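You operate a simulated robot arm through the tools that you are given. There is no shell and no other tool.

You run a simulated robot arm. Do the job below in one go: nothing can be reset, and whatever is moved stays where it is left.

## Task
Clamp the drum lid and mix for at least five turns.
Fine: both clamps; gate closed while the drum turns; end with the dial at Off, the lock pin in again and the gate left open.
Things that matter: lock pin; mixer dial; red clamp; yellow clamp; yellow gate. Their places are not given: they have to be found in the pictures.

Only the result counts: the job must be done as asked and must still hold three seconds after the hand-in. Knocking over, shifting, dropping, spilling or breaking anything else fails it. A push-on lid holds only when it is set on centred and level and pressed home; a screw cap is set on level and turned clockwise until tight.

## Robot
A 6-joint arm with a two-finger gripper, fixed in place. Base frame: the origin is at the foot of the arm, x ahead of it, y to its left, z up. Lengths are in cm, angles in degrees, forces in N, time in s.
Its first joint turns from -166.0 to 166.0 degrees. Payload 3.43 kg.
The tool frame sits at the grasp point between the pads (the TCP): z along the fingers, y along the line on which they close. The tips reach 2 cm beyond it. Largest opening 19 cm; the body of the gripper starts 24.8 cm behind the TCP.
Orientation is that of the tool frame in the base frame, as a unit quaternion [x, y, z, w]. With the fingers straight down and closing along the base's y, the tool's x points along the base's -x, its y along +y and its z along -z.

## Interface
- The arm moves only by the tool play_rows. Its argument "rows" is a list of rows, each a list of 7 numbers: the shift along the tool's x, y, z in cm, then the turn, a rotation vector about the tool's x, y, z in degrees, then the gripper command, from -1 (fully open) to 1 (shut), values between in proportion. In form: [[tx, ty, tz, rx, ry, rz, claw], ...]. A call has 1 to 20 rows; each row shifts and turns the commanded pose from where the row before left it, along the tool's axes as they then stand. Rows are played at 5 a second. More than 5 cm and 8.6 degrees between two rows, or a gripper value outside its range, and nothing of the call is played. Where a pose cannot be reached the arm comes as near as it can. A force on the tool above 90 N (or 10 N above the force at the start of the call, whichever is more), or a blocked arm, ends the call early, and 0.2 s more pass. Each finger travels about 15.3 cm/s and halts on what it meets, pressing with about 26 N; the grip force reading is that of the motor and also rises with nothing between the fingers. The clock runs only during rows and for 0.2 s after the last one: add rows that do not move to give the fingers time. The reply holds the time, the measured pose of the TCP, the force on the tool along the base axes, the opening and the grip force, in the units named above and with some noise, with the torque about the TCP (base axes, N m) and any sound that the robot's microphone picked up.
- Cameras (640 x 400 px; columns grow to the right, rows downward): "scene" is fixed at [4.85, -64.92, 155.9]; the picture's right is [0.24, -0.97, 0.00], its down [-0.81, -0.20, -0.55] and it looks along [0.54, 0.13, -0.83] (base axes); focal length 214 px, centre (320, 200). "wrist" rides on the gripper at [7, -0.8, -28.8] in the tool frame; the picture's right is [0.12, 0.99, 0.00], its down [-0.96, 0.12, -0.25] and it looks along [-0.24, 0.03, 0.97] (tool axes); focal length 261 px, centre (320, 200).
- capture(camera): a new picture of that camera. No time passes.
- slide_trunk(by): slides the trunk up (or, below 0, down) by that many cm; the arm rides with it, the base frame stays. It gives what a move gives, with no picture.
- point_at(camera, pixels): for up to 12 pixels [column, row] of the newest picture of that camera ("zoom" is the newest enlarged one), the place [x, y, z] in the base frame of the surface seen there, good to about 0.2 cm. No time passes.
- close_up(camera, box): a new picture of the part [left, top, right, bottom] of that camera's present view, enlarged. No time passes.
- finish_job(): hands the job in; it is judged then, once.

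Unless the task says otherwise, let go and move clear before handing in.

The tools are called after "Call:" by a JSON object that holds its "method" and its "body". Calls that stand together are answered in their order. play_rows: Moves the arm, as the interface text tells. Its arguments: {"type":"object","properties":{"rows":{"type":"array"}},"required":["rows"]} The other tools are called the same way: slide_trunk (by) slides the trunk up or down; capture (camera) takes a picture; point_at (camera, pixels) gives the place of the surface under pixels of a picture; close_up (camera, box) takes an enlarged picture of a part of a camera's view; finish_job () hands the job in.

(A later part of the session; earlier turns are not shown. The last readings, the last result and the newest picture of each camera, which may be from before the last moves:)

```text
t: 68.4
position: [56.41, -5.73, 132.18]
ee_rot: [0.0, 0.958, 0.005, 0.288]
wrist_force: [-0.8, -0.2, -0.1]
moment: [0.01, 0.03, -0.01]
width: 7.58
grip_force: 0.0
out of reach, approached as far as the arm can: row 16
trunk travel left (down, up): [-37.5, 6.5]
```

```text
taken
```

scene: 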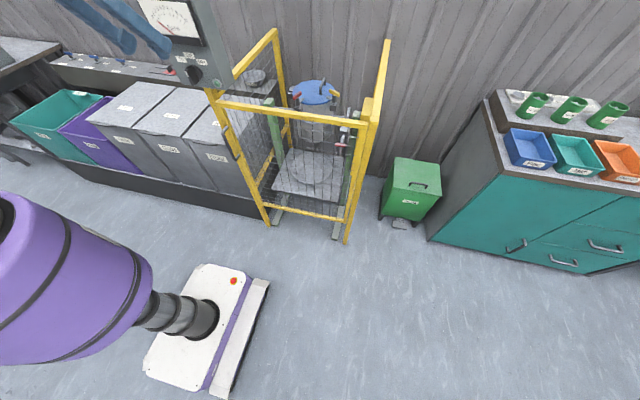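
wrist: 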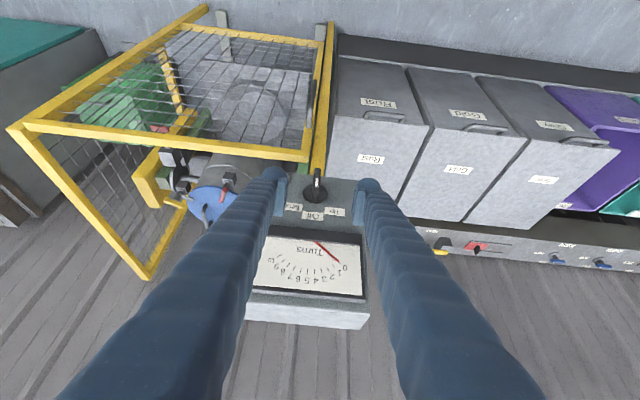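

The wrist view shows the gauge with its needle at 0 and the dial between the fingers. I'll approach along the tool axis.

Call:
{"method": "play_rows", "body": {"rows": [[0, -0.05, 3.6, 0, 0, 0, 0.2], [0, -0.05, 3.6, 0, 0, 0, 0.2], [0, -0.05, 3.6, 0, 0, 0, 0.2], [0, 0, 0, 0, 0, 0, 0.2]]}}

Call:
{"method": "capture", "body": {"camera": "wrist"}}

Call:
{"method": "close_up", "body": {"camera": "wrist", "box": [270, 120, 370, 220]}}

Call:
{"method": "point_at", "body": {"camera": "zoom", "pixels": [[320, 200], [300, 200], [340, 200], [320, 150], [320, 250], [320, 120]]}}

```text
t: 69.4
position: [61.41, -3.87, 123.95]
ee_rot: [-0.099, 0.951, -0.012, 0.292]
wrist_force: [0.4, -1.6, 0.6]
moment: [0.35, 0.13, 0.14]
width: 7.58
grip_force: 0.1
out of reach, approached as far as the arm can: row 1
trunk travel left (down, up): [-37.5, 6.5]
```

```text
taken
```

wrist: 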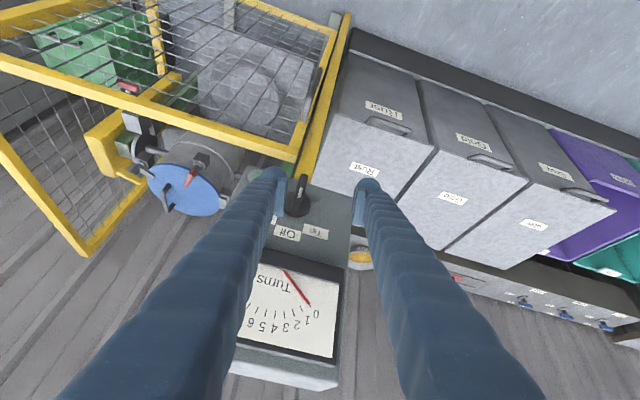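

```text
4.00 times, centred on (320, 170) of wrist
```

zoom: 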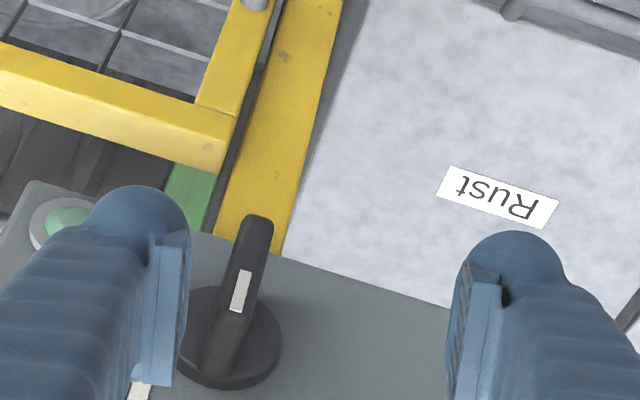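

```text
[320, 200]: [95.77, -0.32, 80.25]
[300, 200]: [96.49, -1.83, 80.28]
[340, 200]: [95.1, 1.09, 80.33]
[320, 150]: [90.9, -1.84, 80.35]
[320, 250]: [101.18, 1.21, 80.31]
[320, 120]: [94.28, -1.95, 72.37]
```

The arm hit an inner limit in one row and the tool yawed about 11° and shifted to y −3.9; it is not touching anything. I'll straighten it and line it up with the dial before going on.

Call:
{"method": "play_rows", "body": {"rows": [[0, 0, 0, 1.05, -0.42, 5.6, 0.2], [0, 0, 0, 1.05, -0.42, 5.6, 0.2], [0, -2.05, 0, 0, 0, 0, 0.2], [0, 0, 0, 0, 0, 0, 0.2]]}}

Call:
{"method": "close_up", "body": {"camera": "wrist", "box": [270, 120, 370, 220]}}

```text
t: 70.4
position: [61.87, -7.71, 124.44]
ee_rot: [0.1, 0.947, 0.013, 0.306]
wrist_force: [-0.5, 0.2, 0.1]
moment: [-0.01, 0.03, -0.01]
width: 7.59
grip_force: 0.0
out of reach, approached as far as the arm can: row 2
trunk travel left (down, up): [-37.5, 6.5]
```

```text
4.00 times, centred on (320, 170) of wrist
```

zoom: 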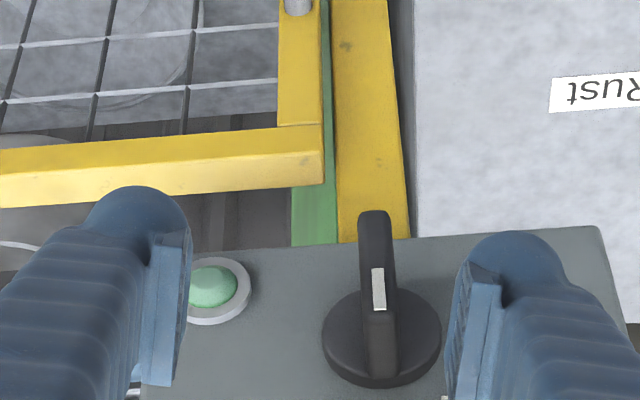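

Those errors look like the arm passing its wrist singularity (tool in line with the forearm at this pitch). I'll retreat and use a steeper tool pitch of about 12° instead, which still clears the bezel.

Call:
{"method": "play_rows", "body": {"rows": [[0.72, -0.23, -2.4, 0, 0, 0, 0.2], [0.72, -0.23, -2.4, 0, 0, 0, 0.2], [0, 0, 0, 0.07, 5.93, -2.9, 0.2], [0, 0, 0, 0.07, 5.93, -2.9, 0.2], [0, 0, 0, 0.07, 5.93, -2.9, 0.2], [0, 0, 0, 0.07, 5.93, -2.9, 0.2], [0, 0, 0, 0, 0, 0, 0.2]]}}

Call:
{"method": "capture", "body": {"camera": "wrist"}}

```text
t: 72.0
position: [61.07, -2.77, 129.12]
ee_rot: [0.011, 0.978, 0.063, 0.196]
wrist_force: [-0.7, 0.1, 0.1]
moment: [0.05, -0.11, 0.02]
width: 7.62
grip_force: 0.0
out of reach, approached as far as the arm can: row 1, 2, 3, 4, 5
trunk travel left (down, up): [-37.5, 6.5]
```

```text
taken
```

wrist: 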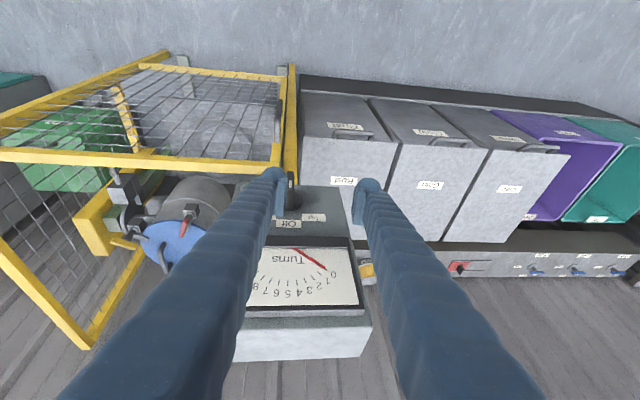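

Nothing is touched, but the pose drifted to (61, −2.8, 129). I'll correct the orientation to a 10° pitch and move to (58, −6, 132).

Call:
{"method": "play_rows", "body": {"rows": [[0, 0, 0, 3.55, 6.3, -0.95, 0.2], [0, 0, 0, 3.55, 6.3, -0.95, 0.2], [1.2, -1.6, -1.7, 0, 0, 0, 0.2], [1.2, -1.6, -1.7, 0, 0, 0, 0.2], [0, 0, 0, 0, 0, 0, 0.2]]}}

```text
t: 73.2
position: [58.07, -6.25, 132.05]
ee_rot: [-0.002, 0.996, -0.003, 0.086]
wrist_force: [-0.9, -0.7, 0.8]
moment: [-0.02, -0.06, -0.04]
width: 7.62
grip_force: 0.1
trunk travel left (down, up): [-37.5, 6.5]
```

The pose is now clean at a 10° pitch. I'll go straight down in front of the dial, then look.

Call:
{"method": "play_rows", "body": {"rows": [[0.71, 0.1, 4.0, 0, 0, 0, 0.2], [0.71, 0.1, 4.0, 0, 0, 0, 0.2], [0.71, 0.1, 4.0, 0, 0, 0, 0.2], [0, 0, 0, 0, 0, 0, 0.2]]}}

Call:
{"method": "capture", "body": {"camera": "wrist"}}

Call:
{"method": "close_up", "body": {"camera": "wrist", "box": [270, 140, 370, 240]}}

```text
t: 74.2
position: [58.07, -5.9, 119.87]
ee_rot: [-0.001, 0.996, -0.003, 0.086]
wrist_force: [-0.5, -0.1, 0.6]
moment: [-0.03, -0.1, -0.01]
width: 7.64
grip_force: 0.1
trunk travel left (down, up): [-37.5, 6.5]
```

```text
taken
```

wrist: 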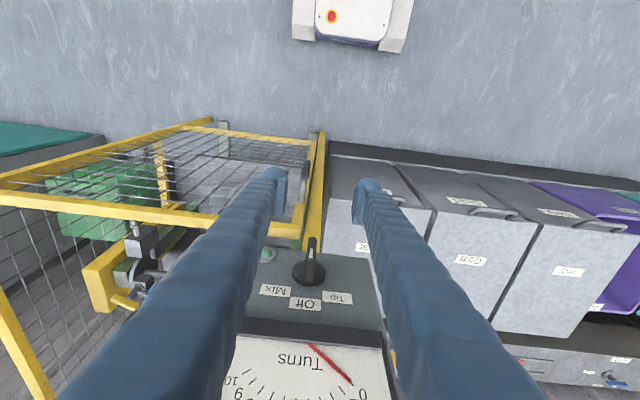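

```text
4.00 times, centred on (320, 190) of wrist
```

zoom: 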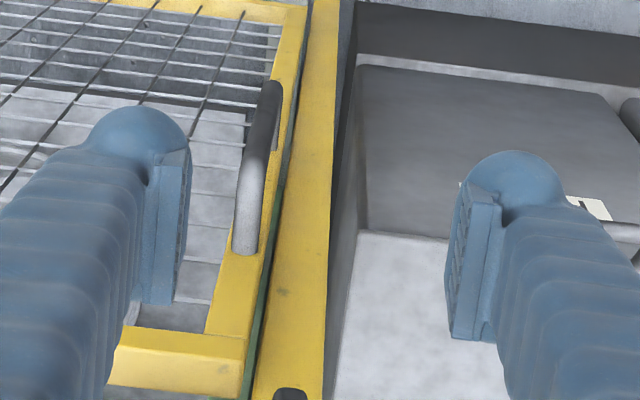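

The dial shows at (312,262) between the fingers. I'll measure its bar from here.

Call:
{"method": "close_up", "body": {"camera": "wrist", "box": [250, 225, 370, 315]}}

Call:
{"method": "point_at", "body": {"camera": "wrist", "pixels": [[312, 240], [309, 250], [315, 250], [312, 262], [305, 262], [320, 262], [311, 275], [298, 268], [322, 275], [305, 305], [275, 290], [337, 297]]}}

```text
4.44 times, centred on (310, 270) of wrist
```

zoom: 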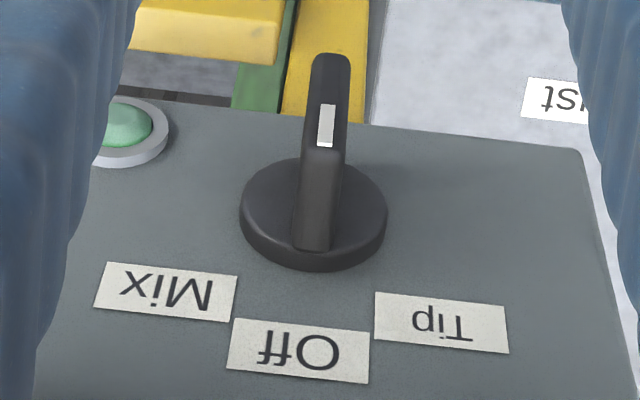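

```text
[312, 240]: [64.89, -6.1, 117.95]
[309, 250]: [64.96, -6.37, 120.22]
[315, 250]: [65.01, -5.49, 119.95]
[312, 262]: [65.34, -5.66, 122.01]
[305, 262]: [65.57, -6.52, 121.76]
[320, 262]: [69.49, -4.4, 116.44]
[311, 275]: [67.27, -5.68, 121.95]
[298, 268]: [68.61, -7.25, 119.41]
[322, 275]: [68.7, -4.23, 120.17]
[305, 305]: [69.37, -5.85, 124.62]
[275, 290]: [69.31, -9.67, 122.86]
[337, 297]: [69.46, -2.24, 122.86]
```

The bar spans y −6.5 to −5.4. I'll advance over it to x≈64.6 and close the fingers.

Call:
{"method": "play_rows", "body": {"rows": [[-2.13, 0, 0.37, 0, 0, 0, 0.2], [-2.13, 0, 0.37, 0, 0, 0, 0.2], [-2.13, 0, 0.37, 0, 0, 0, 0.2], [0, 0, 0, 0, 0, 0, 0.2]]}}

Call:
{"method": "close_up", "body": {"camera": "wrist", "box": [250, 140, 390, 250]}}

Call:
{"method": "close_up", "body": {"camera": "scene", "box": [130, 0, 290, 100]}}

```text
t: 75.2
position: [64.53, -5.97, 119.76]
ee_rot: [-0.003, 0.996, -0.002, 0.088]
wrist_force: [0.0, -0.4, -0.1]
moment: [-0.01, 0.0, -0.03]
width: 7.6
grip_force: 0.0
trunk travel left (down, up): [-37.5, 6.5]
```

```text
3.64 times, centred on (320, 195) of wrist
```

zoom: 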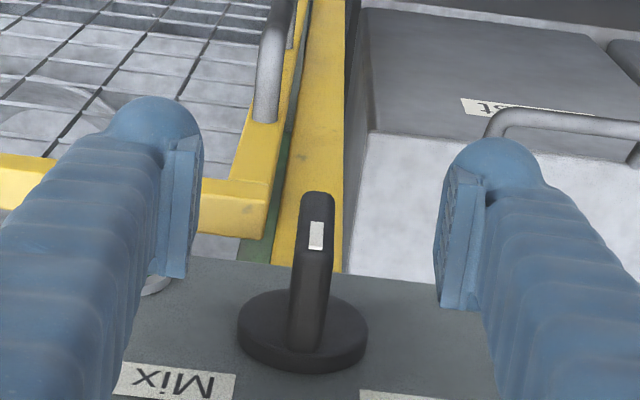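

```text
4.00 times, centred on (210, 50) of scene
```

zoom: 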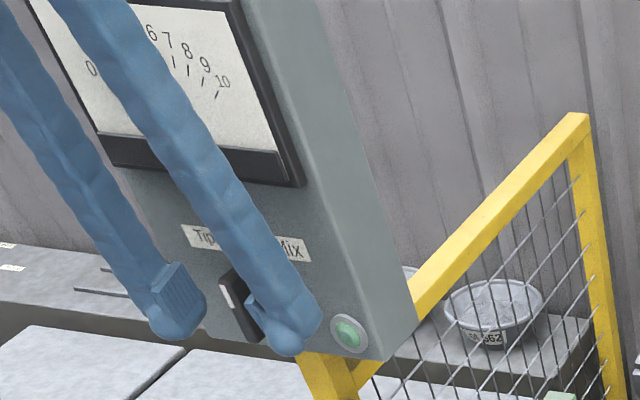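

The fingers straddle the bar without contact. Closing.

Call:
{"method": "play_rows", "body": {"rows": [[0, 0, 0, 0, 0, 0, 0.5], [0, 0, 0, 0, 0, 0, 0.7], [0, 0, 0, 0, 0, 0, 0.9], [0, 0, 0, 0, 0, 0, 1], [0, 0, 0, 0, 0, 0, 1]]}}

Call:
{"method": "close_up", "body": {"camera": "wrist", "box": [230, 140, 410, 400]}}

```text
t: 76.4
position: [64.59, -6.06, 119.76]
ee_rot: [-0.001, 0.996, -0.002, 0.086]
wrist_force: [0.4, -4.4, 0.0]
moment: [-0.05, 0.0, -0.05]
width: 1.09
grip_force: 44.5
trunk travel left (down, up): [-37.5, 6.5]
```

```text
1.54 times, centred on (320, 270) of wrist
```

zoom: 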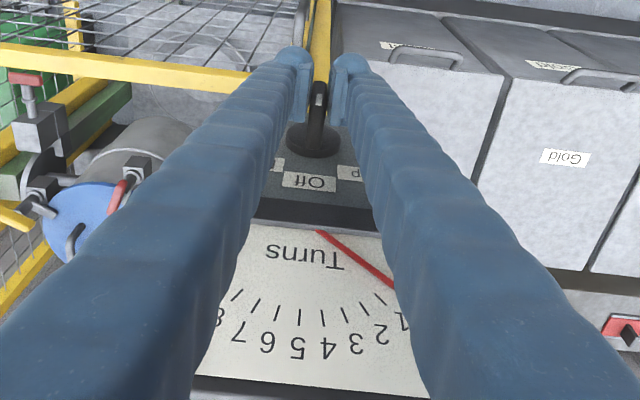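

Gripped (1.09 cm). Gate shut, clamps on, pin out — I'll turn the dial clockwise about its axis toward Mix, checking forces.

Call:
{"method": "play_rows", "body": {"rows": [[0, 0, 0, -4.93, 0, 0.86, 1], [0, 0, 0, -4.93, 0, 0.86, 1], [0, 0, 0, -4.93, 0, 0.86, 1], [0, 0, 0, -4.93, 0, 0.86, 1]]}}

Call:
{"method": "close_up", "body": {"camera": "wrist", "box": [230, 140, 410, 400]}}

```text
t: 77.4
position: [64.52, -6.04, 119.63]
ee_rot: [0.012, 0.981, 0.171, 0.085]
wrist_force: [-6.1, -21.1, 7.2]
moment: [-0.03, 0.94, 0.1]
width: 1.09
grip_force: 44.4
trunk travel left (down, up): [-37.5, 6.5]
```

```text
1.54 times, centred on (320, 270) of wrist
```

zoom: 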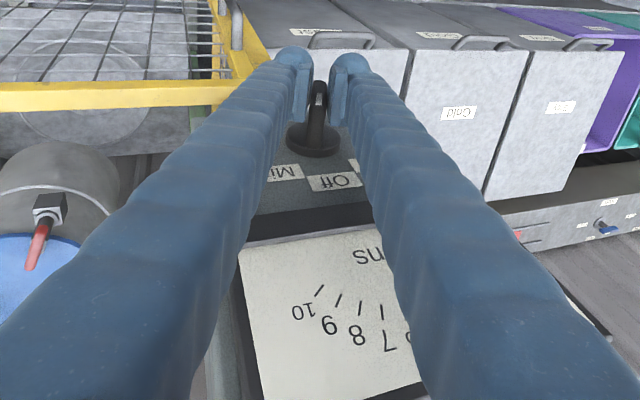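

The dial follows (20°). I'll continue with a small correction for the side force.

Call:
{"method": "play_rows", "body": {"rows": [[0, -0.2, 0, -4.93, 0, 0.86, 1], [0, 0, 0, -4.93, 0, 0.86, 1], [0, 0, 0, -4.93, 0, 0.86, 1], [0, 0, 0, -4.93, 0, 0.86, 1]]}}

Call:
{"method": "close_up", "body": {"camera": "wrist", "box": [230, 140, 410, 400]}}

Call:
{"method": "capture", "body": {"camera": "scene"}}

```text
t: 78.4
position: [64.7, -6.1, 119.68]
ee_rot: [0.028, 0.937, 0.34, 0.081]
wrist_force: [-6.7, -15.2, 9.0]
moment: [0.0, 1.1, 0.69]
width: 1.1
grip_force: 44.4
trunk travel left (down, up): [-37.5, 6.5]
```

```text
1.54 times, centred on (320, 270) of wrist
```

zoom: 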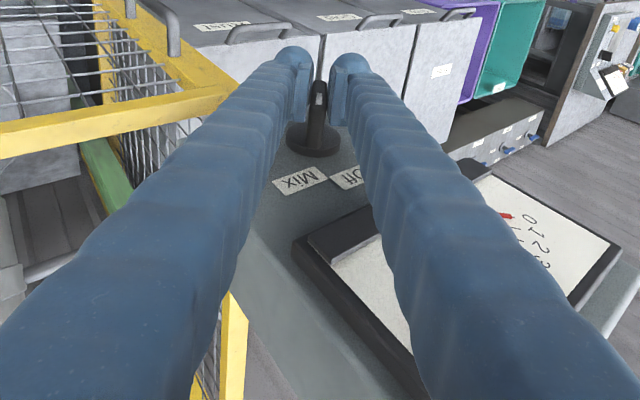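

```text
taken
```

scene: 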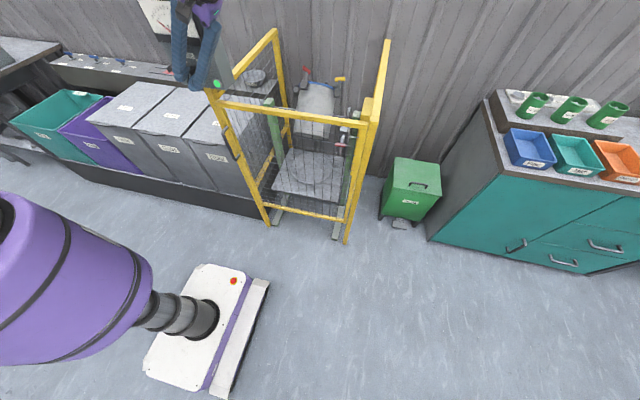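

The drum has begun to turn and the green lamp at (216,83) is lit. I'll finish the last 5° and wait while watching.

Call:
{"method": "play_rows", "body": {"rows": [[0, -0.1, 0, -4.93, 0, 0.86, 1], [0, 0, 0, 0, 0, 0, 1], [0, 0, 0, 0, 0, 0, 1], [0, 0, 0, 0, 0, 0, 1], [0, 0, 0, 0, 0, 0, 1]]}}

Call:
{"method": "capture", "body": {"camera": "scene"}}

Call:
{"method": "close_up", "body": {"camera": "wrist", "box": [300, 140, 640, 400]}}

Call:
{"method": "close_up", "body": {"camera": "scene", "box": [130, 0, 290, 100]}}

```text
t: 79.6
position: [64.68, -6.15, 119.55]
ee_rot: [0.031, 0.921, 0.38, 0.08]
wrist_force: [-2.1, -0.8, 15.7]
moment: [0.08, -0.09, 0.0]
width: 1.11
grip_force: 44.3
trunk travel left (down, up): [-37.5, 6.5]
```

```text
taken
```

scene: 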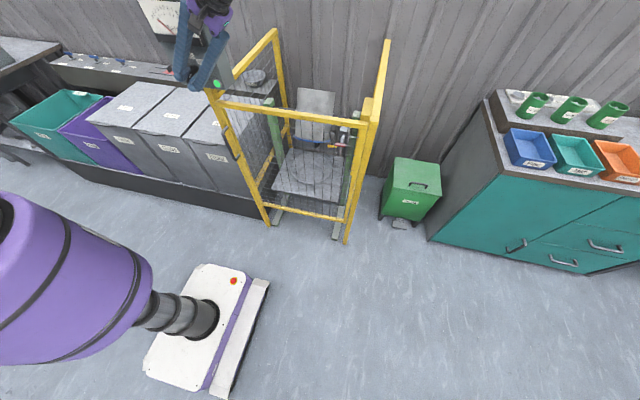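

```text
1.54 times, centred on (470, 270) of wrist
```

zoom: 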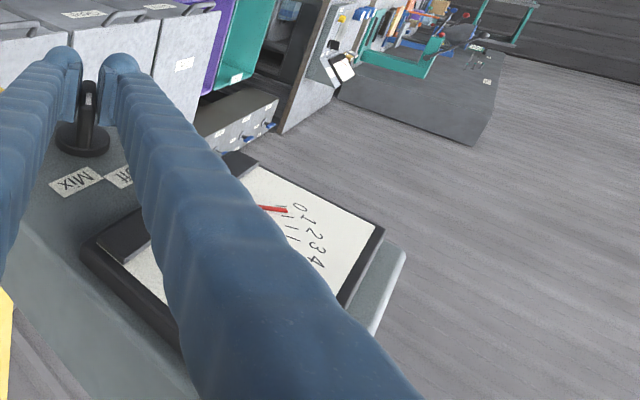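

```text
4.00 times, centred on (210, 50) of scene
```

zoom: 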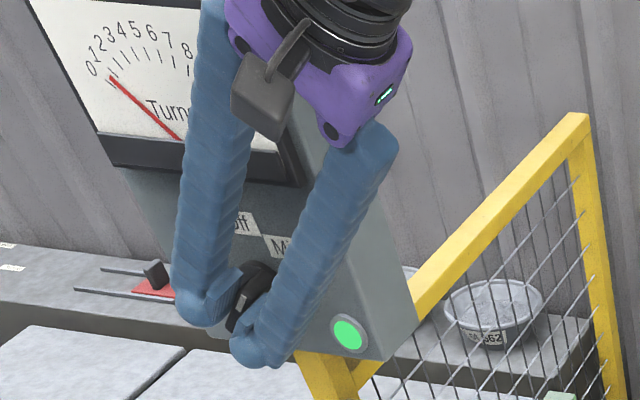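

The gauge needle is past 0 and the drum turns. I'll wait and watch the rate.

Call:
{"method": "play_rows", "body": {"rows": [[0, 0, 0, 0, 0, 0, 1], [0, 0, 0, 0, 0, 0, 1], [0, 0, 0, 0, 0, 0, 1], [0, 0, 0, 0, 0, 0, 1]]}}

Call:
{"method": "close_up", "body": {"camera": "scene", "box": [130, 0, 370, 150]}}

Call:
{"method": "play_rows", "body": {"rows": [[0, 0, 0, 0, 0, 0, 1], [0, 0, 0, 0, 0, 0, 1], [0, 0, 0, 0, 0, 0, 1], [0, 0, 0, 0, 0, 0, 1]]}}

Call:
{"method": "close_up", "body": {"camera": "scene", "box": [130, 0, 370, 150]}}

Call:
{"method": "play_rows", "body": {"rows": [[0, 0, 0, 0, 0, 0, 1], [0, 0, 0, 0, 0, 0, 1], [0, 0, 0, 0, 0, 0, 1], [0, 0, 0, 0, 0, 0, 1]]}}

Call:
{"method": "close_up", "body": {"camera": "scene", "box": [130, 0, 370, 150]}}

```text
t: 80.6
position: [64.68, -6.14, 119.69]
ee_rot: [0.03, 0.921, 0.379, 0.08]
wrist_force: [0.9, 0.1, 19.9]
moment: [0.1, -0.17, -0.04]
width: 1.1
grip_force: 44.4
trunk travel left (down, up): [-37.5, 6.5]
```

```text
2.67 times, centred on (250, 75) of scene
```

zoom: 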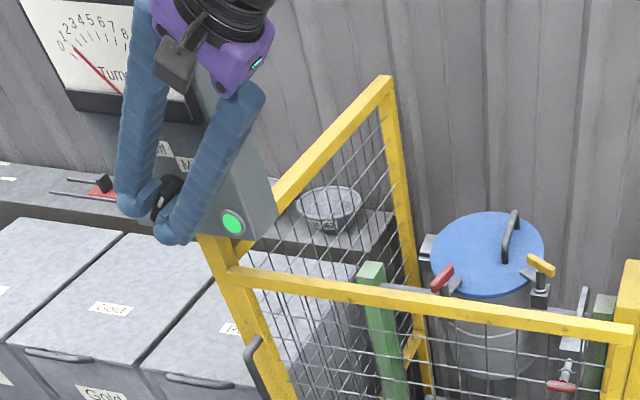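

```text
t: 81.6
position: [64.69, -6.08, 119.54]
ee_rot: [0.032, 0.921, 0.38, 0.079]
wrist_force: [2.3, 1.2, 22.9]
moment: [0.13, -0.19, 0.01]
width: 1.11
grip_force: 44.5
trunk travel left (down, up): [-37.5, 6.5]
```

```text
2.67 times, centred on (250, 75) of scene
```

zoom: 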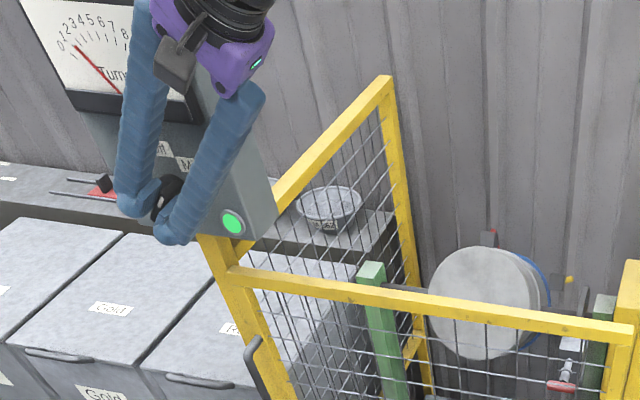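

```text
t: 82.6
position: [64.68, -6.19, 119.63]
ee_rot: [0.03, 0.921, 0.38, 0.08]
wrist_force: [4.8, 2.4, 24.1]
moment: [0.12, -0.22, 0.0]
width: 1.08
grip_force: 44.2
trunk travel left (down, up): [-37.5, 6.5]
```

```text
2.67 times, centred on (250, 75) of scene
```

zoom: 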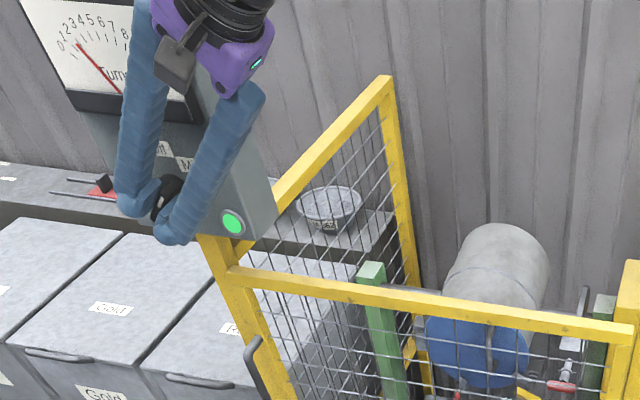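

The drum turns about once in 3 s (upright at t≈80.6). I'll keep waiting with the dial held.

Call:
{"method": "play_rows", "body": {"rows": [[0, 0, 0, 0, 0, 0, 1], [0, 0, 0, 0, 0, 0, 1], [0, 0, 0, 0, 0, 0, 1], [0, 0, 0, 0, 0, 0, 1], [0, 0, 0, 0, 0, 0, 1], [0, 0, 0, 0, 0, 0, 1], [0, 0, 0, 0, 0, 0, 1], [0, 0, 0, 0, 0, 0, 1], [0, 0, 0, 0, 0, 0, 1], [0, 0, 0, 0, 0, 0, 1], [0, 0, 0, 0, 0, 0, 1], [0, 0, 0, 0, 0, 0, 1], [0, 0, 0, 0, 0, 0, 1], [0, 0, 0, 0, 0, 0, 1], [0, 0, 0, 0, 0, 0, 1], [0, 0, 0, 0, 0, 0, 1], [0, 0, 0, 0, 0, 0, 1], [0, 0, 0, 0, 0, 0, 1], [0, 0, 0, 0, 0, 0, 1]]}}

Call:
{"method": "close_up", "body": {"camera": "scene", "box": [130, 0, 370, 150]}}

Call:
{"method": "close_up", "body": {"camera": "scene", "box": [135, 0, 205, 40]}}

```text
t: 86.6
position: [64.72, -6.2, 119.65]
ee_rot: [0.031, 0.922, 0.379, 0.079]
wrist_force: [3.4, 4.2, 22.3]
moment: [0.09, -0.18, -0.01]
width: 1.11
grip_force: 44.9
trunk travel left (down, up): [-37.5, 6.5]
```

```text
2.67 times, centred on (250, 75) of scene
```

zoom: 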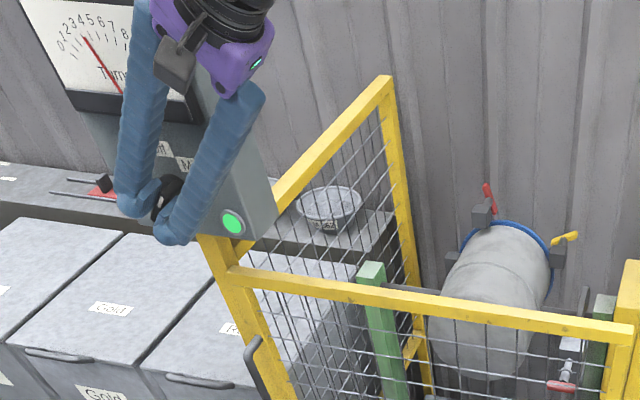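

```text
9.14 times, centred on (170, 20) of scene
```

zoom: 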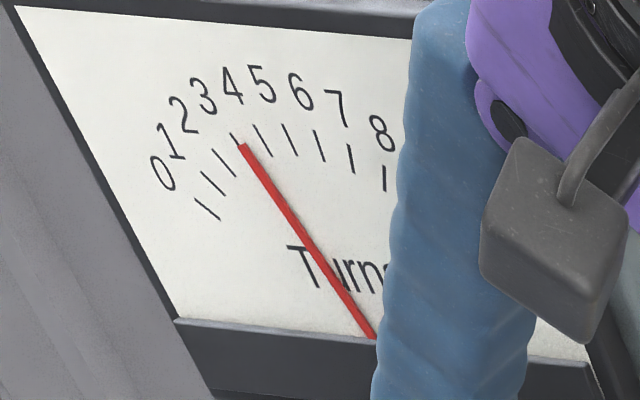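

The gauge reads about 3.1 at t=86.6, so the period is about 2.8 s. I'll wait on and check the phase.

Call:
{"method": "play_rows", "body": {"rows": [[0, 0, 0, 0, 0, 0, 1], [0, 0, 0, 0, 0, 0, 1], [0, 0, 0, 0, 0, 0, 1], [0, 0, 0, 0, 0, 0, 1], [0, 0, 0, 0, 0, 0, 1], [0, 0, 0, 0, 0, 0, 1], [0, 0, 0, 0, 0, 0, 1], [0, 0, 0, 0, 0, 0, 1], [0, 0, 0, 0, 0, 0, 1], [0, 0, 0, 0, 0, 0, 1], [0, 0, 0, 0, 0, 0, 1]]}}

Call:
{"method": "close_up", "body": {"camera": "scene", "box": [270, 60, 370, 150]}}

Call:
{"method": "play_rows", "body": {"rows": [[0, 0, 0, 0, 0, 0, 1], [0, 0, 0, 0, 0, 0, 1], [0, 0, 0, 0, 0, 0, 1], [0, 0, 0, 0, 0, 0, 1], [0, 0, 0, 0, 0, 0, 1], [0, 0, 0, 0, 0, 0, 1], [0, 0, 0, 0, 0, 0, 1], [0, 0, 0, 0, 0, 0, 1], [0, 0, 0, 0, 0, 0, 1], [0, 0, 0, 0, 0, 0, 1], [0, 0, 0, 0, 0, 0, 1], [0, 0, 0, 0, 0, 0, 1], [0, 0, 0, 0, 0, 0, 1]]}}

Call:
{"method": "close_up", "body": {"camera": "scene", "box": [270, 60, 370, 150]}}

Call:
{"method": "close_up", "body": {"camera": "scene", "box": [135, 0, 205, 40]}}

```text
t: 89.0
position: [64.65, -6.11, 119.71]
ee_rot: [0.031, 0.921, 0.379, 0.08]
wrist_force: [1.0, 5.3, 19.3]
moment: [0.11, -0.17, 0.02]
width: 1.09
grip_force: 44.2
trunk travel left (down, up): [-37.5, 6.5]
```

```text
4.44 times, centred on (320, 105) of scene
```

zoom: 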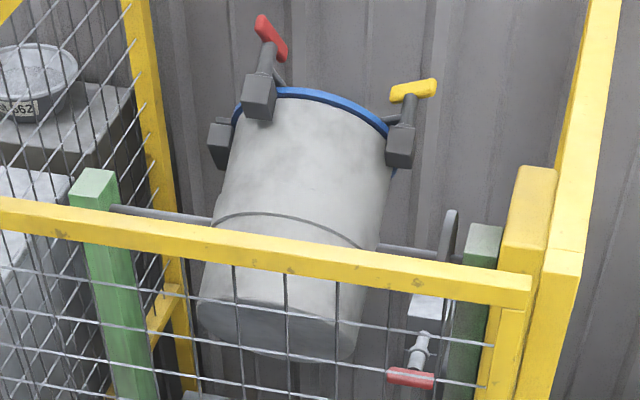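

```text
t: 91.8
position: [64.68, -6.2, 119.58]
ee_rot: [0.031, 0.922, 0.379, 0.08]
wrist_force: [-0.5, 6.3, 13.9]
moment: [0.05, -0.1, 0.03]
width: 1.11
grip_force: 43.9
trunk travel left (down, up): [-37.5, 6.5]
```

```text
4.44 times, centred on (320, 105) of scene
```

zoom: 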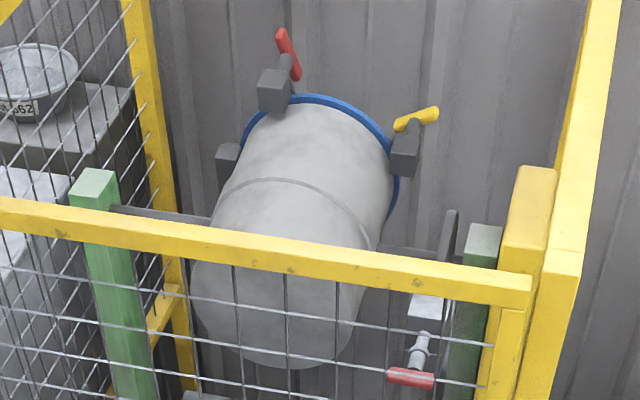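

```text
9.14 times, centred on (170, 20) of scene
```

zoom: 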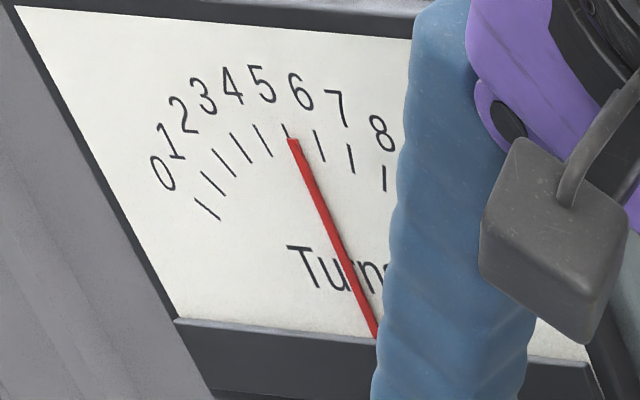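

The needle stands just past 5 (about 5.1 turns at t=91.8). I'll wait until near the sixth turn and then turn the dial back to Off, timed so the drum is about upright.

Call:
{"method": "play_rows", "body": {"rows": [[0, 0, 0, 0, 0, 0, 1], [0, 0, 0, 0, 0, 0, 1], [0, 0, 0, 0, 0, 0, 1], [0, 0, 0, 0, 0, 0, 1], [0, 0, 0, 0, 0, 0, 1], [0, 0, 0, 0, 0, 0, 1], [0, 0, 0, 0, 0, 0, 1], [0, 0, 0, 0, 0, 0, 1], [0, 0, 0, 0, 0, 0, 1], [0, 0, 0, 7.39, 0, -1.29, 1], [0, 0.1, 0, 7.39, 0, -1.29, 1], [0, 0, 0, 7.39, 0, -1.29, 1], [0, 0.1, 0, 7.39, 0, -1.29, 1], [0, 0, 0, 7.39, 0, -1.29, 1], [0, 0, 0, 7.39, 0, -1.29, 1], [0, 0, 0, 0, 0, 0, 1]]}}

Call:
{"method": "close_up", "body": {"camera": "scene", "box": [270, 60, 370, 150]}}

Call:
{"method": "close_up", "body": {"camera": "scene", "box": [130, 0, 290, 100]}}

```text
t: 95.2
position: [64.79, -6.01, 119.85]
ee_rot: [-0.002, 0.996, -0.003, 0.087]
wrist_force: [2.0, -4.7, 5.2]
moment: [0.0, -0.23, -0.01]
width: 1.07
grip_force: 43.6
trunk travel left (down, up): [-37.5, 6.5]
```

```text
4.44 times, centred on (320, 105) of scene
```

zoom: 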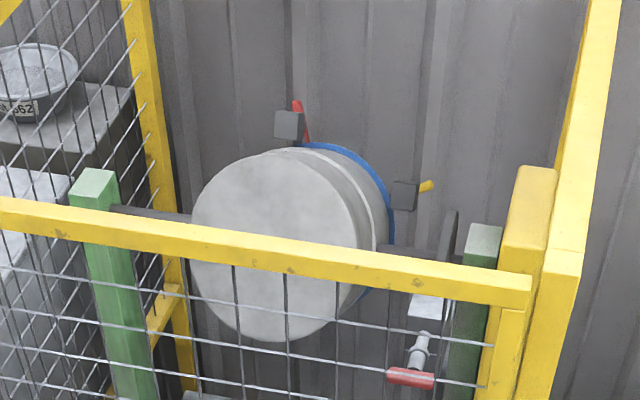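

```text
4.00 times, centred on (210, 50) of scene
```

zoom: 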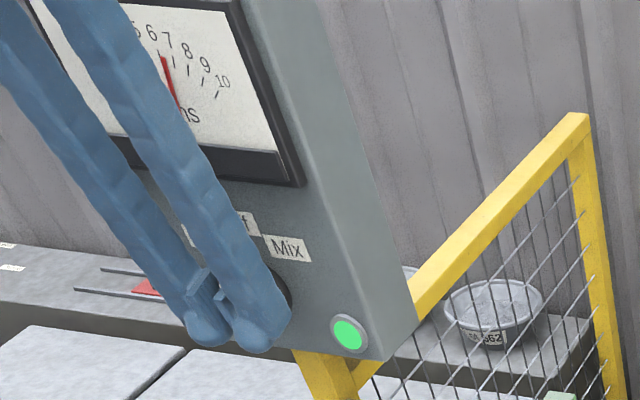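

The dial is back at Off but the lamp is still lit and the drum is still tilted, so it may be running on to park upright. I'll wait and see.

Call:
{"method": "play_rows", "body": {"rows": [[0, 0, 0, 0, 0, 0, 1], [0, 0, 0, 0, 0, 0, 1], [0, 0, 0, 0, 0, 0, 1], [0, 0, 0, 0, 0, 0, 1]]}}

Call:
{"method": "close_up", "body": {"camera": "scene", "box": [130, 0, 370, 150]}}

Call:
{"method": "play_rows", "body": {"rows": [[0, 0, 0, 0, 0, 0, 1], [0, 0, 0, 0, 0, 0, 1], [0, 0, 0, 0, 0, 0, 1], [0, 0, 0, 0, 0, 0, 1], [0, 0, 0, 0, 0, 0, 1], [0, 0, 0, 0, 0, 0, 1]]}}

Call:
{"method": "close_up", "body": {"camera": "scene", "box": [130, 0, 370, 150]}}

```text
t: 96.2
position: [64.85, -5.94, 119.64]
ee_rot: [-0.001, 0.996, -0.002, 0.087]
wrist_force: [5.1, -4.7, 8.7]
moment: [0.01, -0.08, -0.05]
width: 1.11
grip_force: 44.4
trunk travel left (down, up): [-37.5, 6.5]
```

```text
2.67 times, centred on (250, 75) of scene
```

zoom: 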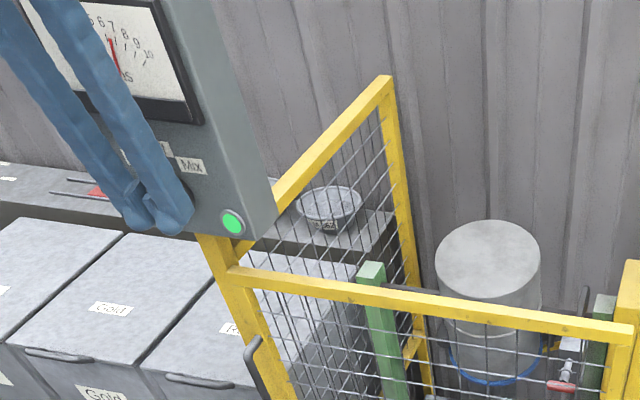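

```text
t: 97.6
position: [64.69, -5.85, 119.74]
ee_rot: [-0.002, 0.996, -0.001, 0.088]
wrist_force: [5.2, -5.7, 10.1]
moment: [-0.05, -0.1, -0.11]
width: 1.09
grip_force: 44.6
trunk travel left (down, up): [-37.5, 6.5]
```

```text
2.67 times, centred on (250, 75) of scene
```

zoom: 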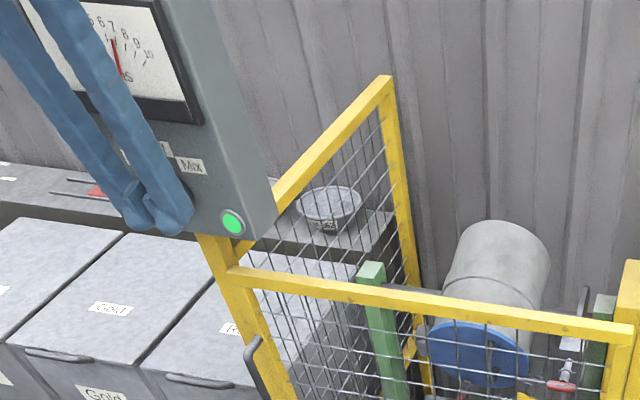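

The drum now turns slowly on toward upright — it is parking. I'll wait longer.

Call:
{"method": "play_rows", "body": {"rows": [[0, 0, 0, 0, 0, 0, 1], [0, 0, 0, 0, 0, 0, 1], [0, 0, 0, 0, 0, 0, 1], [0, 0, 0, 0, 0, 0, 1], [0, 0, 0, 0, 0, 0, 1], [0, 0, 0, 0, 0, 0, 1], [0, 0, 0, 0, 0, 0, 1], [0, 0, 0, 0, 0, 0, 1], [0, 0, 0, 0, 0, 0, 1], [0, 0, 0, 0, 0, 0, 1], [0, 0, 0, 0, 0, 0, 1], [0, 0, 0, 0, 0, 0, 1], [0, 0, 0, 0, 0, 0, 1], [0, 0, 0, 0, 0, 0, 1]]}}

Call:
{"method": "close_up", "body": {"camera": "scene", "box": [130, 0, 370, 150]}}

Call:
{"method": "play_rows", "body": {"rows": [[0, 0, 0, 0, 0, 0, 1], [0, 0, 0, 0, 0, 0, 1], [0, 0, 0, 0, 0, 0, 1], [0, 0, 0, 0, 0, 0, 1], [0, 0, 0, 0, 0, 0, 1], [0, 0, 0, 0, 0, 0, 1], [0, 0, 0, 0, 0, 0, 1], [0, 0, 0, 0, 0, 0, 1], [0, 0, 0, 0, 0, 0, 1], [0, 0, 0, 0, 0, 0, 1]]}}

Call:
{"method": "close_up", "body": {"camera": "scene", "box": [130, 0, 370, 150]}}

```text
t: 100.6
position: [64.77, -6.01, 119.87]
ee_rot: [-0.001, 0.996, -0.003, 0.086]
wrist_force: [6.0, -4.4, 12.0]
moment: [-0.03, -0.19, -0.08]
width: 1.11
grip_force: 44.5
trunk travel left (down, up): [-37.5, 6.5]
```

```text
2.67 times, centred on (250, 75) of scene
```

zoom: 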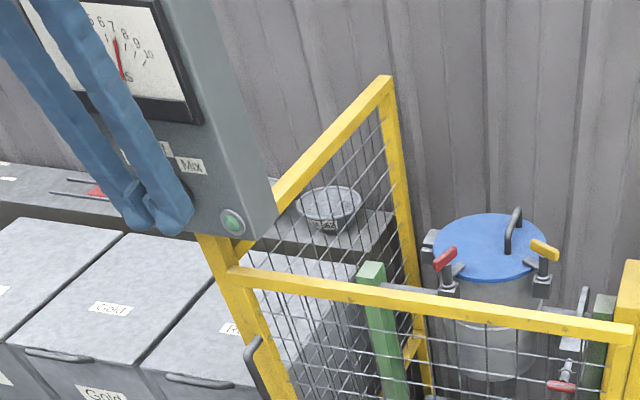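

```text
t: 102.8
position: [64.61, -5.95, 119.63]
ee_rot: [-0.003, 0.996, -0.002, 0.086]
wrist_force: [6.2, -5.9, 9.9]
moment: [-0.05, -0.11, -0.14]
width: 1.14
grip_force: 44.8
trunk travel left (down, up): [-37.5, 6.5]
```

```text
2.67 times, centred on (250, 75) of scene
```

zoom: 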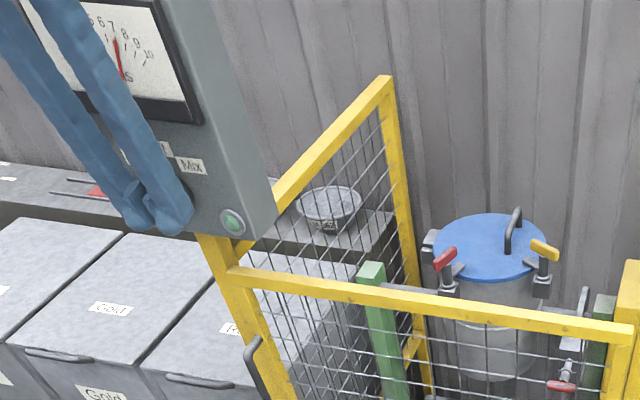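

The drum has parked upright, the lamp is off and the gauge reads 7. I'll release the dial and back away.

Call:
{"method": "play_rows", "body": {"rows": [[0, 0, 0, 0, 0, 0, 0.8], [0, 0, 0, 0, 0, 0, 0.5], [0, 0, 0, 0, 0, 0, 0.2], [0, 0, 0, 0, 0, 0, 0.2], [2.13, 0, -0.37, 0, 0, 0, 0.2], [2.13, 0, -0.37, 0, 0, 0, 0.2], [2.13, 0, -0.37, 0, 0, 0, 0.2], [0, 0, 0, 0, 0, 0, 0.2]]}}

Call:
{"method": "close_up", "body": {"camera": "wrist", "box": [250, 225, 370, 315]}}

Call:
{"method": "close_up", "body": {"camera": "scene", "box": [130, 0, 290, 100]}}

```text
t: 104.6
position: [58.13, -5.95, 119.87]
ee_rot: [-0.001, 0.996, -0.003, 0.086]
wrist_force: [0.4, -1.1, -0.1]
moment: [0.01, 0.08, 0.02]
width: 7.59
grip_force: 0.0
trunk travel left (down, up): [-37.5, 6.5]
```

```text
4.44 times, centred on (310, 270) of wrist
```

zoom: 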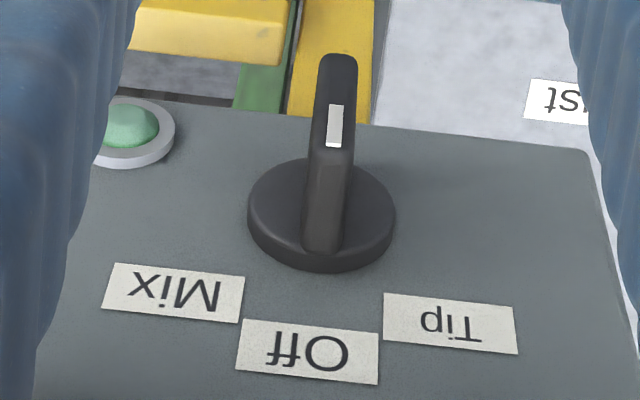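

```text
4.00 times, centred on (210, 50) of scene
```

zoom: 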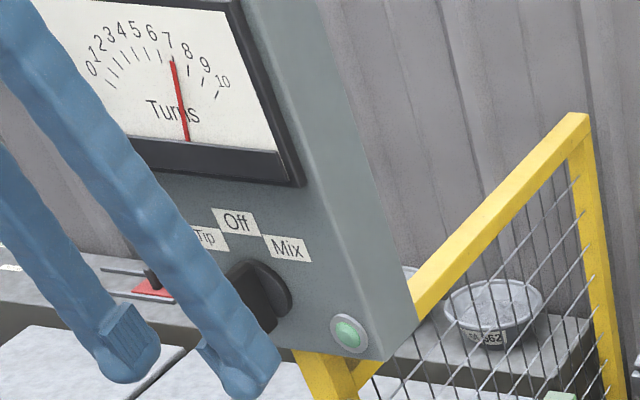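

The dial points to Off again. Now I'll open the gate: go to its top rail at y≈−31 with the tool pointing down and closing along x.

Call:
{"method": "play_rows", "body": {"rows": [[1.17, -4.12, -1.05, 0, 0, 0, 0.2], [1.17, -4.12, -1.05, 0, 0, 0, 0.2], [1.17, -4.12, -1.05, 0, 0, 0, 0.2], [1.17, -4.12, -1.05, 0, 0, 0, 0.2], [1.17, -4.12, -1.05, 0, 0, 0, 0.2], [1.17, -4.12, -1.05, 0, 0, 0, 0.2], [0, 0, 0, 0, 4.95, 0, 0.2], [0, 0, 0, 0, 4.95, 0, 0.2], [0, 0, 0, 0, 0, 8.2, 0.2], [0, 0, 0, 0, 0, 8.2, 0.2], [0, 0, 0, 0, 0, 8.2, 0.2], [0, 0, 0, 0, 0, 8.2, 0.2], [0, 0, 0, 0, 0, 8.2, 0.2], [0, 0, 0, 0, 0, 8.2, 0.2], [0, 0, 0, 0, 0, 8.2, 0.2], [0, 0, 0, 0, 0, 8.2, 0.2], [0, 0, 0, 0, 0, 8.2, 0.2], [0, 0, 0, 0, 0, 8.2, 0.2], [0, 0, 0, 0, 0, 8.0, 0.2]]}}

Call:
{"method": "capture", "body": {"camera": "wrist"}}

```text
t: 108.6
position: [50.24, -30.8, 124.75]
ee_rot: [0.706, 0.708, -0.002, 0.002]
wrist_force: [0.1, 0.3, 0.2]
moment: [0.01, -0.03, -0.02]
width: 7.6
grip_force: 0.0
trunk travel left (down, up): [-37.5, 6.5]
```

```text
taken
```

wrist: 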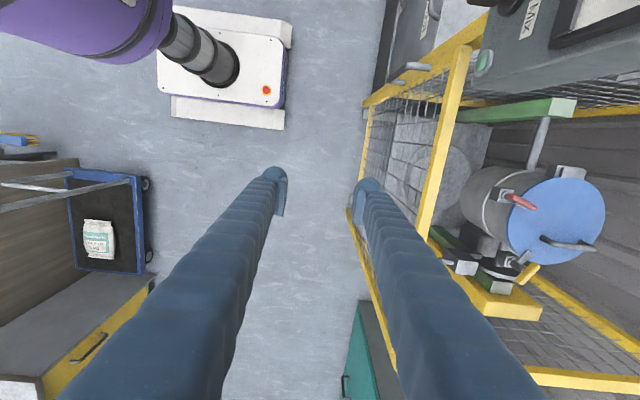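

I'll move over the rail at x≈70.3 and look before going down.

Call:
{"method": "play_rows", "body": {"rows": [[0, 4.0, 0, 0, 0, 0, 0.2], [0, 4.0, 0, 0, 0, 0, 0.2], [0, 4.0, 0, 0, 0, 0, 0.2], [0, 4.0, 0, 0, 0, 0, 0.2], [0, 4.0, 0, 0, 0, 0, 0.2], [0, 0, 0, 0, 0, 0, 0.2]]}}

Call:
{"method": "capture", "body": {"camera": "wrist"}}

Call:
{"method": "point_at", "body": {"camera": "wrist", "pixels": [[318, 180], [313, 180], [323, 180], [320, 170], [310, 260], [330, 90]]}}

```text
t: 110.0
position: [70.39, -30.69, 124.95]
ee_rot: [0.706, 0.709, -0.002, 0.003]
wrist_force: [-0.4, 0.6, 0.3]
moment: [0.09, -0.08, 0.0]
width: 7.59
grip_force: 0.0
trunk travel left (down, up): [-37.5, 6.5]
```

```text
taken
```

wrist: 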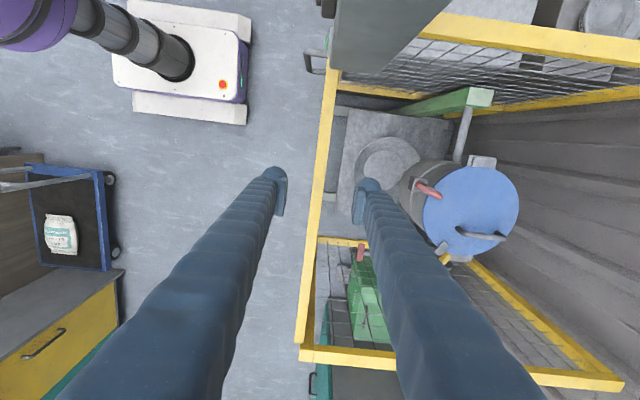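

```text
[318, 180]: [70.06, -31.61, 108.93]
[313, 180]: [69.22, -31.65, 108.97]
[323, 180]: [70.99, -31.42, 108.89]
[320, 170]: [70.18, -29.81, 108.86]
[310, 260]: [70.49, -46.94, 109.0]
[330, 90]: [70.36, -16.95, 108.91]
```

The rail centre is x≈70.1. I'll go down over it and narrow the fingers to 3 cm.

Call:
{"method": "play_rows", "body": {"rows": [[0, -0.2, 3.4, 0, 0, 0, 0.2], [0, 0, 3.4, 0, 0, 0, 0.2], [0, 0, 3.4, 0, 0, 0, 0.2], [0, 0, 3.4, 0, 0, 0, 0.2], [0, 0, 3.4, 0, 0, 0, 0.2], [0, 0, 0, 0, 0, 0, 0.4], [0, 0, 0, 0, 0, 0, 0.6], [0, 0, 0, 0, 0, 0, 0.68], [0, 0, 0, 0, 0, 0, 0.68]]}}

Call:
{"method": "close_up", "body": {"camera": "wrist", "box": [230, 120, 400, 240]}}

```text
t: 112.0
position: [70.2, -30.88, 107.67]
ee_rot: [0.706, 0.708, -0.001, 0.002]
wrist_force: [-0.7, -0.5, 0.0]
moment: [0.0, 0.04, 0.01]
width: 3.03
grip_force: 0.1
trunk travel left (down, up): [-37.5, 6.5]
```

```text
3.33 times, centred on (315, 180) of wrist
```

zoom: 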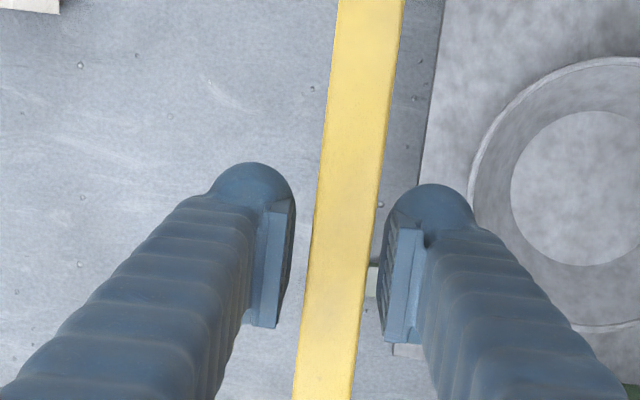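

Positioned around the rail without force. I'll start swinging the gate open with small rows.

Call:
{"method": "play_rows", "body": {"rows": [[-0.03, -1.5, 0, 0, 0, -2.5, 0.68], [-0.03, -1.5, 0, 0, 0, -2.5, 0.68], [-0.03, -1.5, 0, 0, 0, -2.5, 0.68], [-0.03, -1.5, 0, 0, 0, -2.5, 0.68]]}}

Call:
{"method": "close_up", "body": {"camera": "wrist", "box": [230, 120, 400, 240]}}

Call:
{"method": "capture", "body": {"camera": "scene"}}

```text
t: 113.0
position: [64.12, -31.29, 107.84]
ee_rot: [0.642, 0.767, -0.001, 0.002]
wrist_force: [0.0, 0.4, -0.3]
moment: [0.0, -0.05, -0.02]
width: 3.07
grip_force: 0.1
trunk travel left (down, up): [-37.5, 6.5]
```

```text
3.33 times, centred on (315, 180) of wrist
```

zoom: 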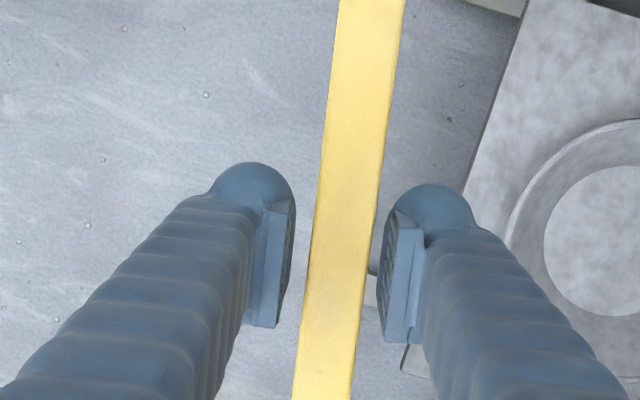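

```text
taken
```

scene: 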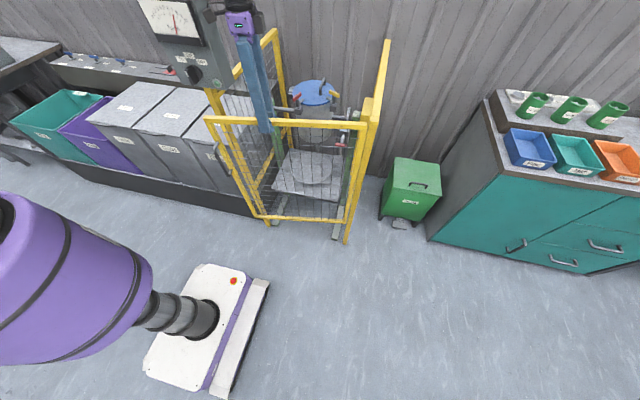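

The gate opens smoothly. Continuing along the arc.

Call:
{"method": "play_rows", "body": {"rows": [[-0.13, -3.0, 0, 0, 0, -5, 0.68], [-0.13, -3.0, 0, 0, 0, -5, 0.68], [-0.13, -3.0, 0, 0, 0, -5, 0.68], [-0.13, -3.0, 0, 0, 0, -5, 0.68], [-0.13, -3.0, 0, 0, 0, -5, 0.68], [-0.13, -3.0, 0, 0, 0, -5, 0.68], [-0.13, -3.0, 0, 0, 0, -5, 0.68], [-0.13, -3.0, 0, 0, 0, -5, 0.68]]}}

Call:
{"method": "close_up", "body": {"camera": "wrist", "box": [230, 120, 400, 240]}}

Call:
{"method": "capture", "body": {"camera": "scene"}}

```text
t: 114.8
position: [43.73, -43.11, 107.8]
ee_rot: [0.339, 0.941, -0.003, 0.001]
wrist_force: [-2.8, -2.2, -0.9]
moment: [0.05, -0.05, 0.04]
width: 3.15
grip_force: 1.8
trunk travel left (down, up): [-37.5, 6.5]
```

```text
3.33 times, centred on (315, 180) of wrist
```

zoom: 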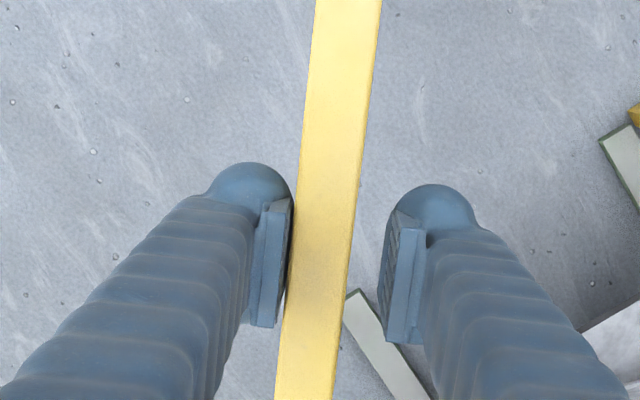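

```text
taken
```

scene: 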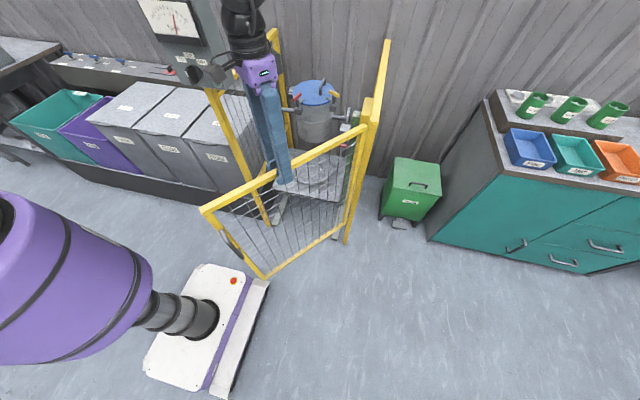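

Half open with tiny forces. I'll continue to about the original open position.

Call:
{"method": "play_rows", "body": {"rows": [[-0.13, -3.0, 0, 0, 0, -5, 0.68], [-0.13, -3.0, 0, 0, 0, -5, 0.68], [-0.13, -3.0, 0, 0, 0, -5, 0.68], [-0.13, -3.0, 0, 0, 0, -5, 0.68], [-0.13, -3.0, 0, 0, 0, -5, 0.68], [-0.13, -3.0, 0, 0, 0, -5, 0.68], [-0.13, -3.0, 0, 0, 0, -5, 0.68], [0, 0, 0, 0, 0, 0, 0.68]]}}

Call:
{"method": "close_up", "body": {"camera": "wrist", "box": [230, 120, 400, 240]}}

Call:
{"method": "capture", "body": {"camera": "scene"}}

```text
t: 116.6
position: [35.98, -62.15, 107.89]
ee_rot: [0.04, 0.999, -0.003, 0.001]
wrist_force: [0.2, -0.1, 0.6]
moment: [0.03, -0.02, 0.01]
width: 3.03
grip_force: 0.1
trunk travel left (down, up): [-37.5, 6.5]
```

```text
3.33 times, centred on (315, 180) of wrist
```

zoom: 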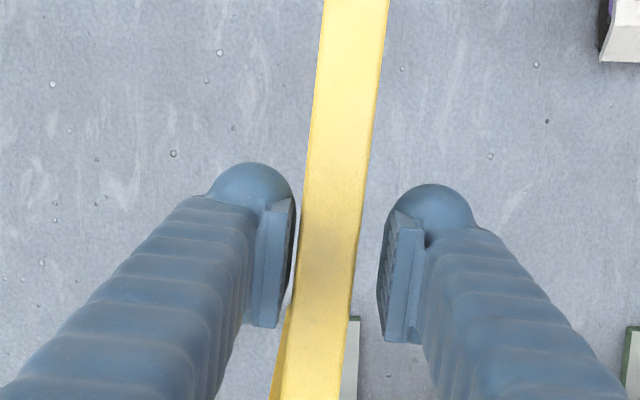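

```text
taken
```

scene: 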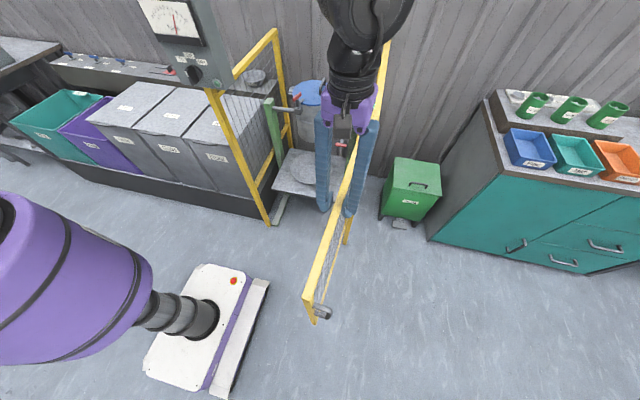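

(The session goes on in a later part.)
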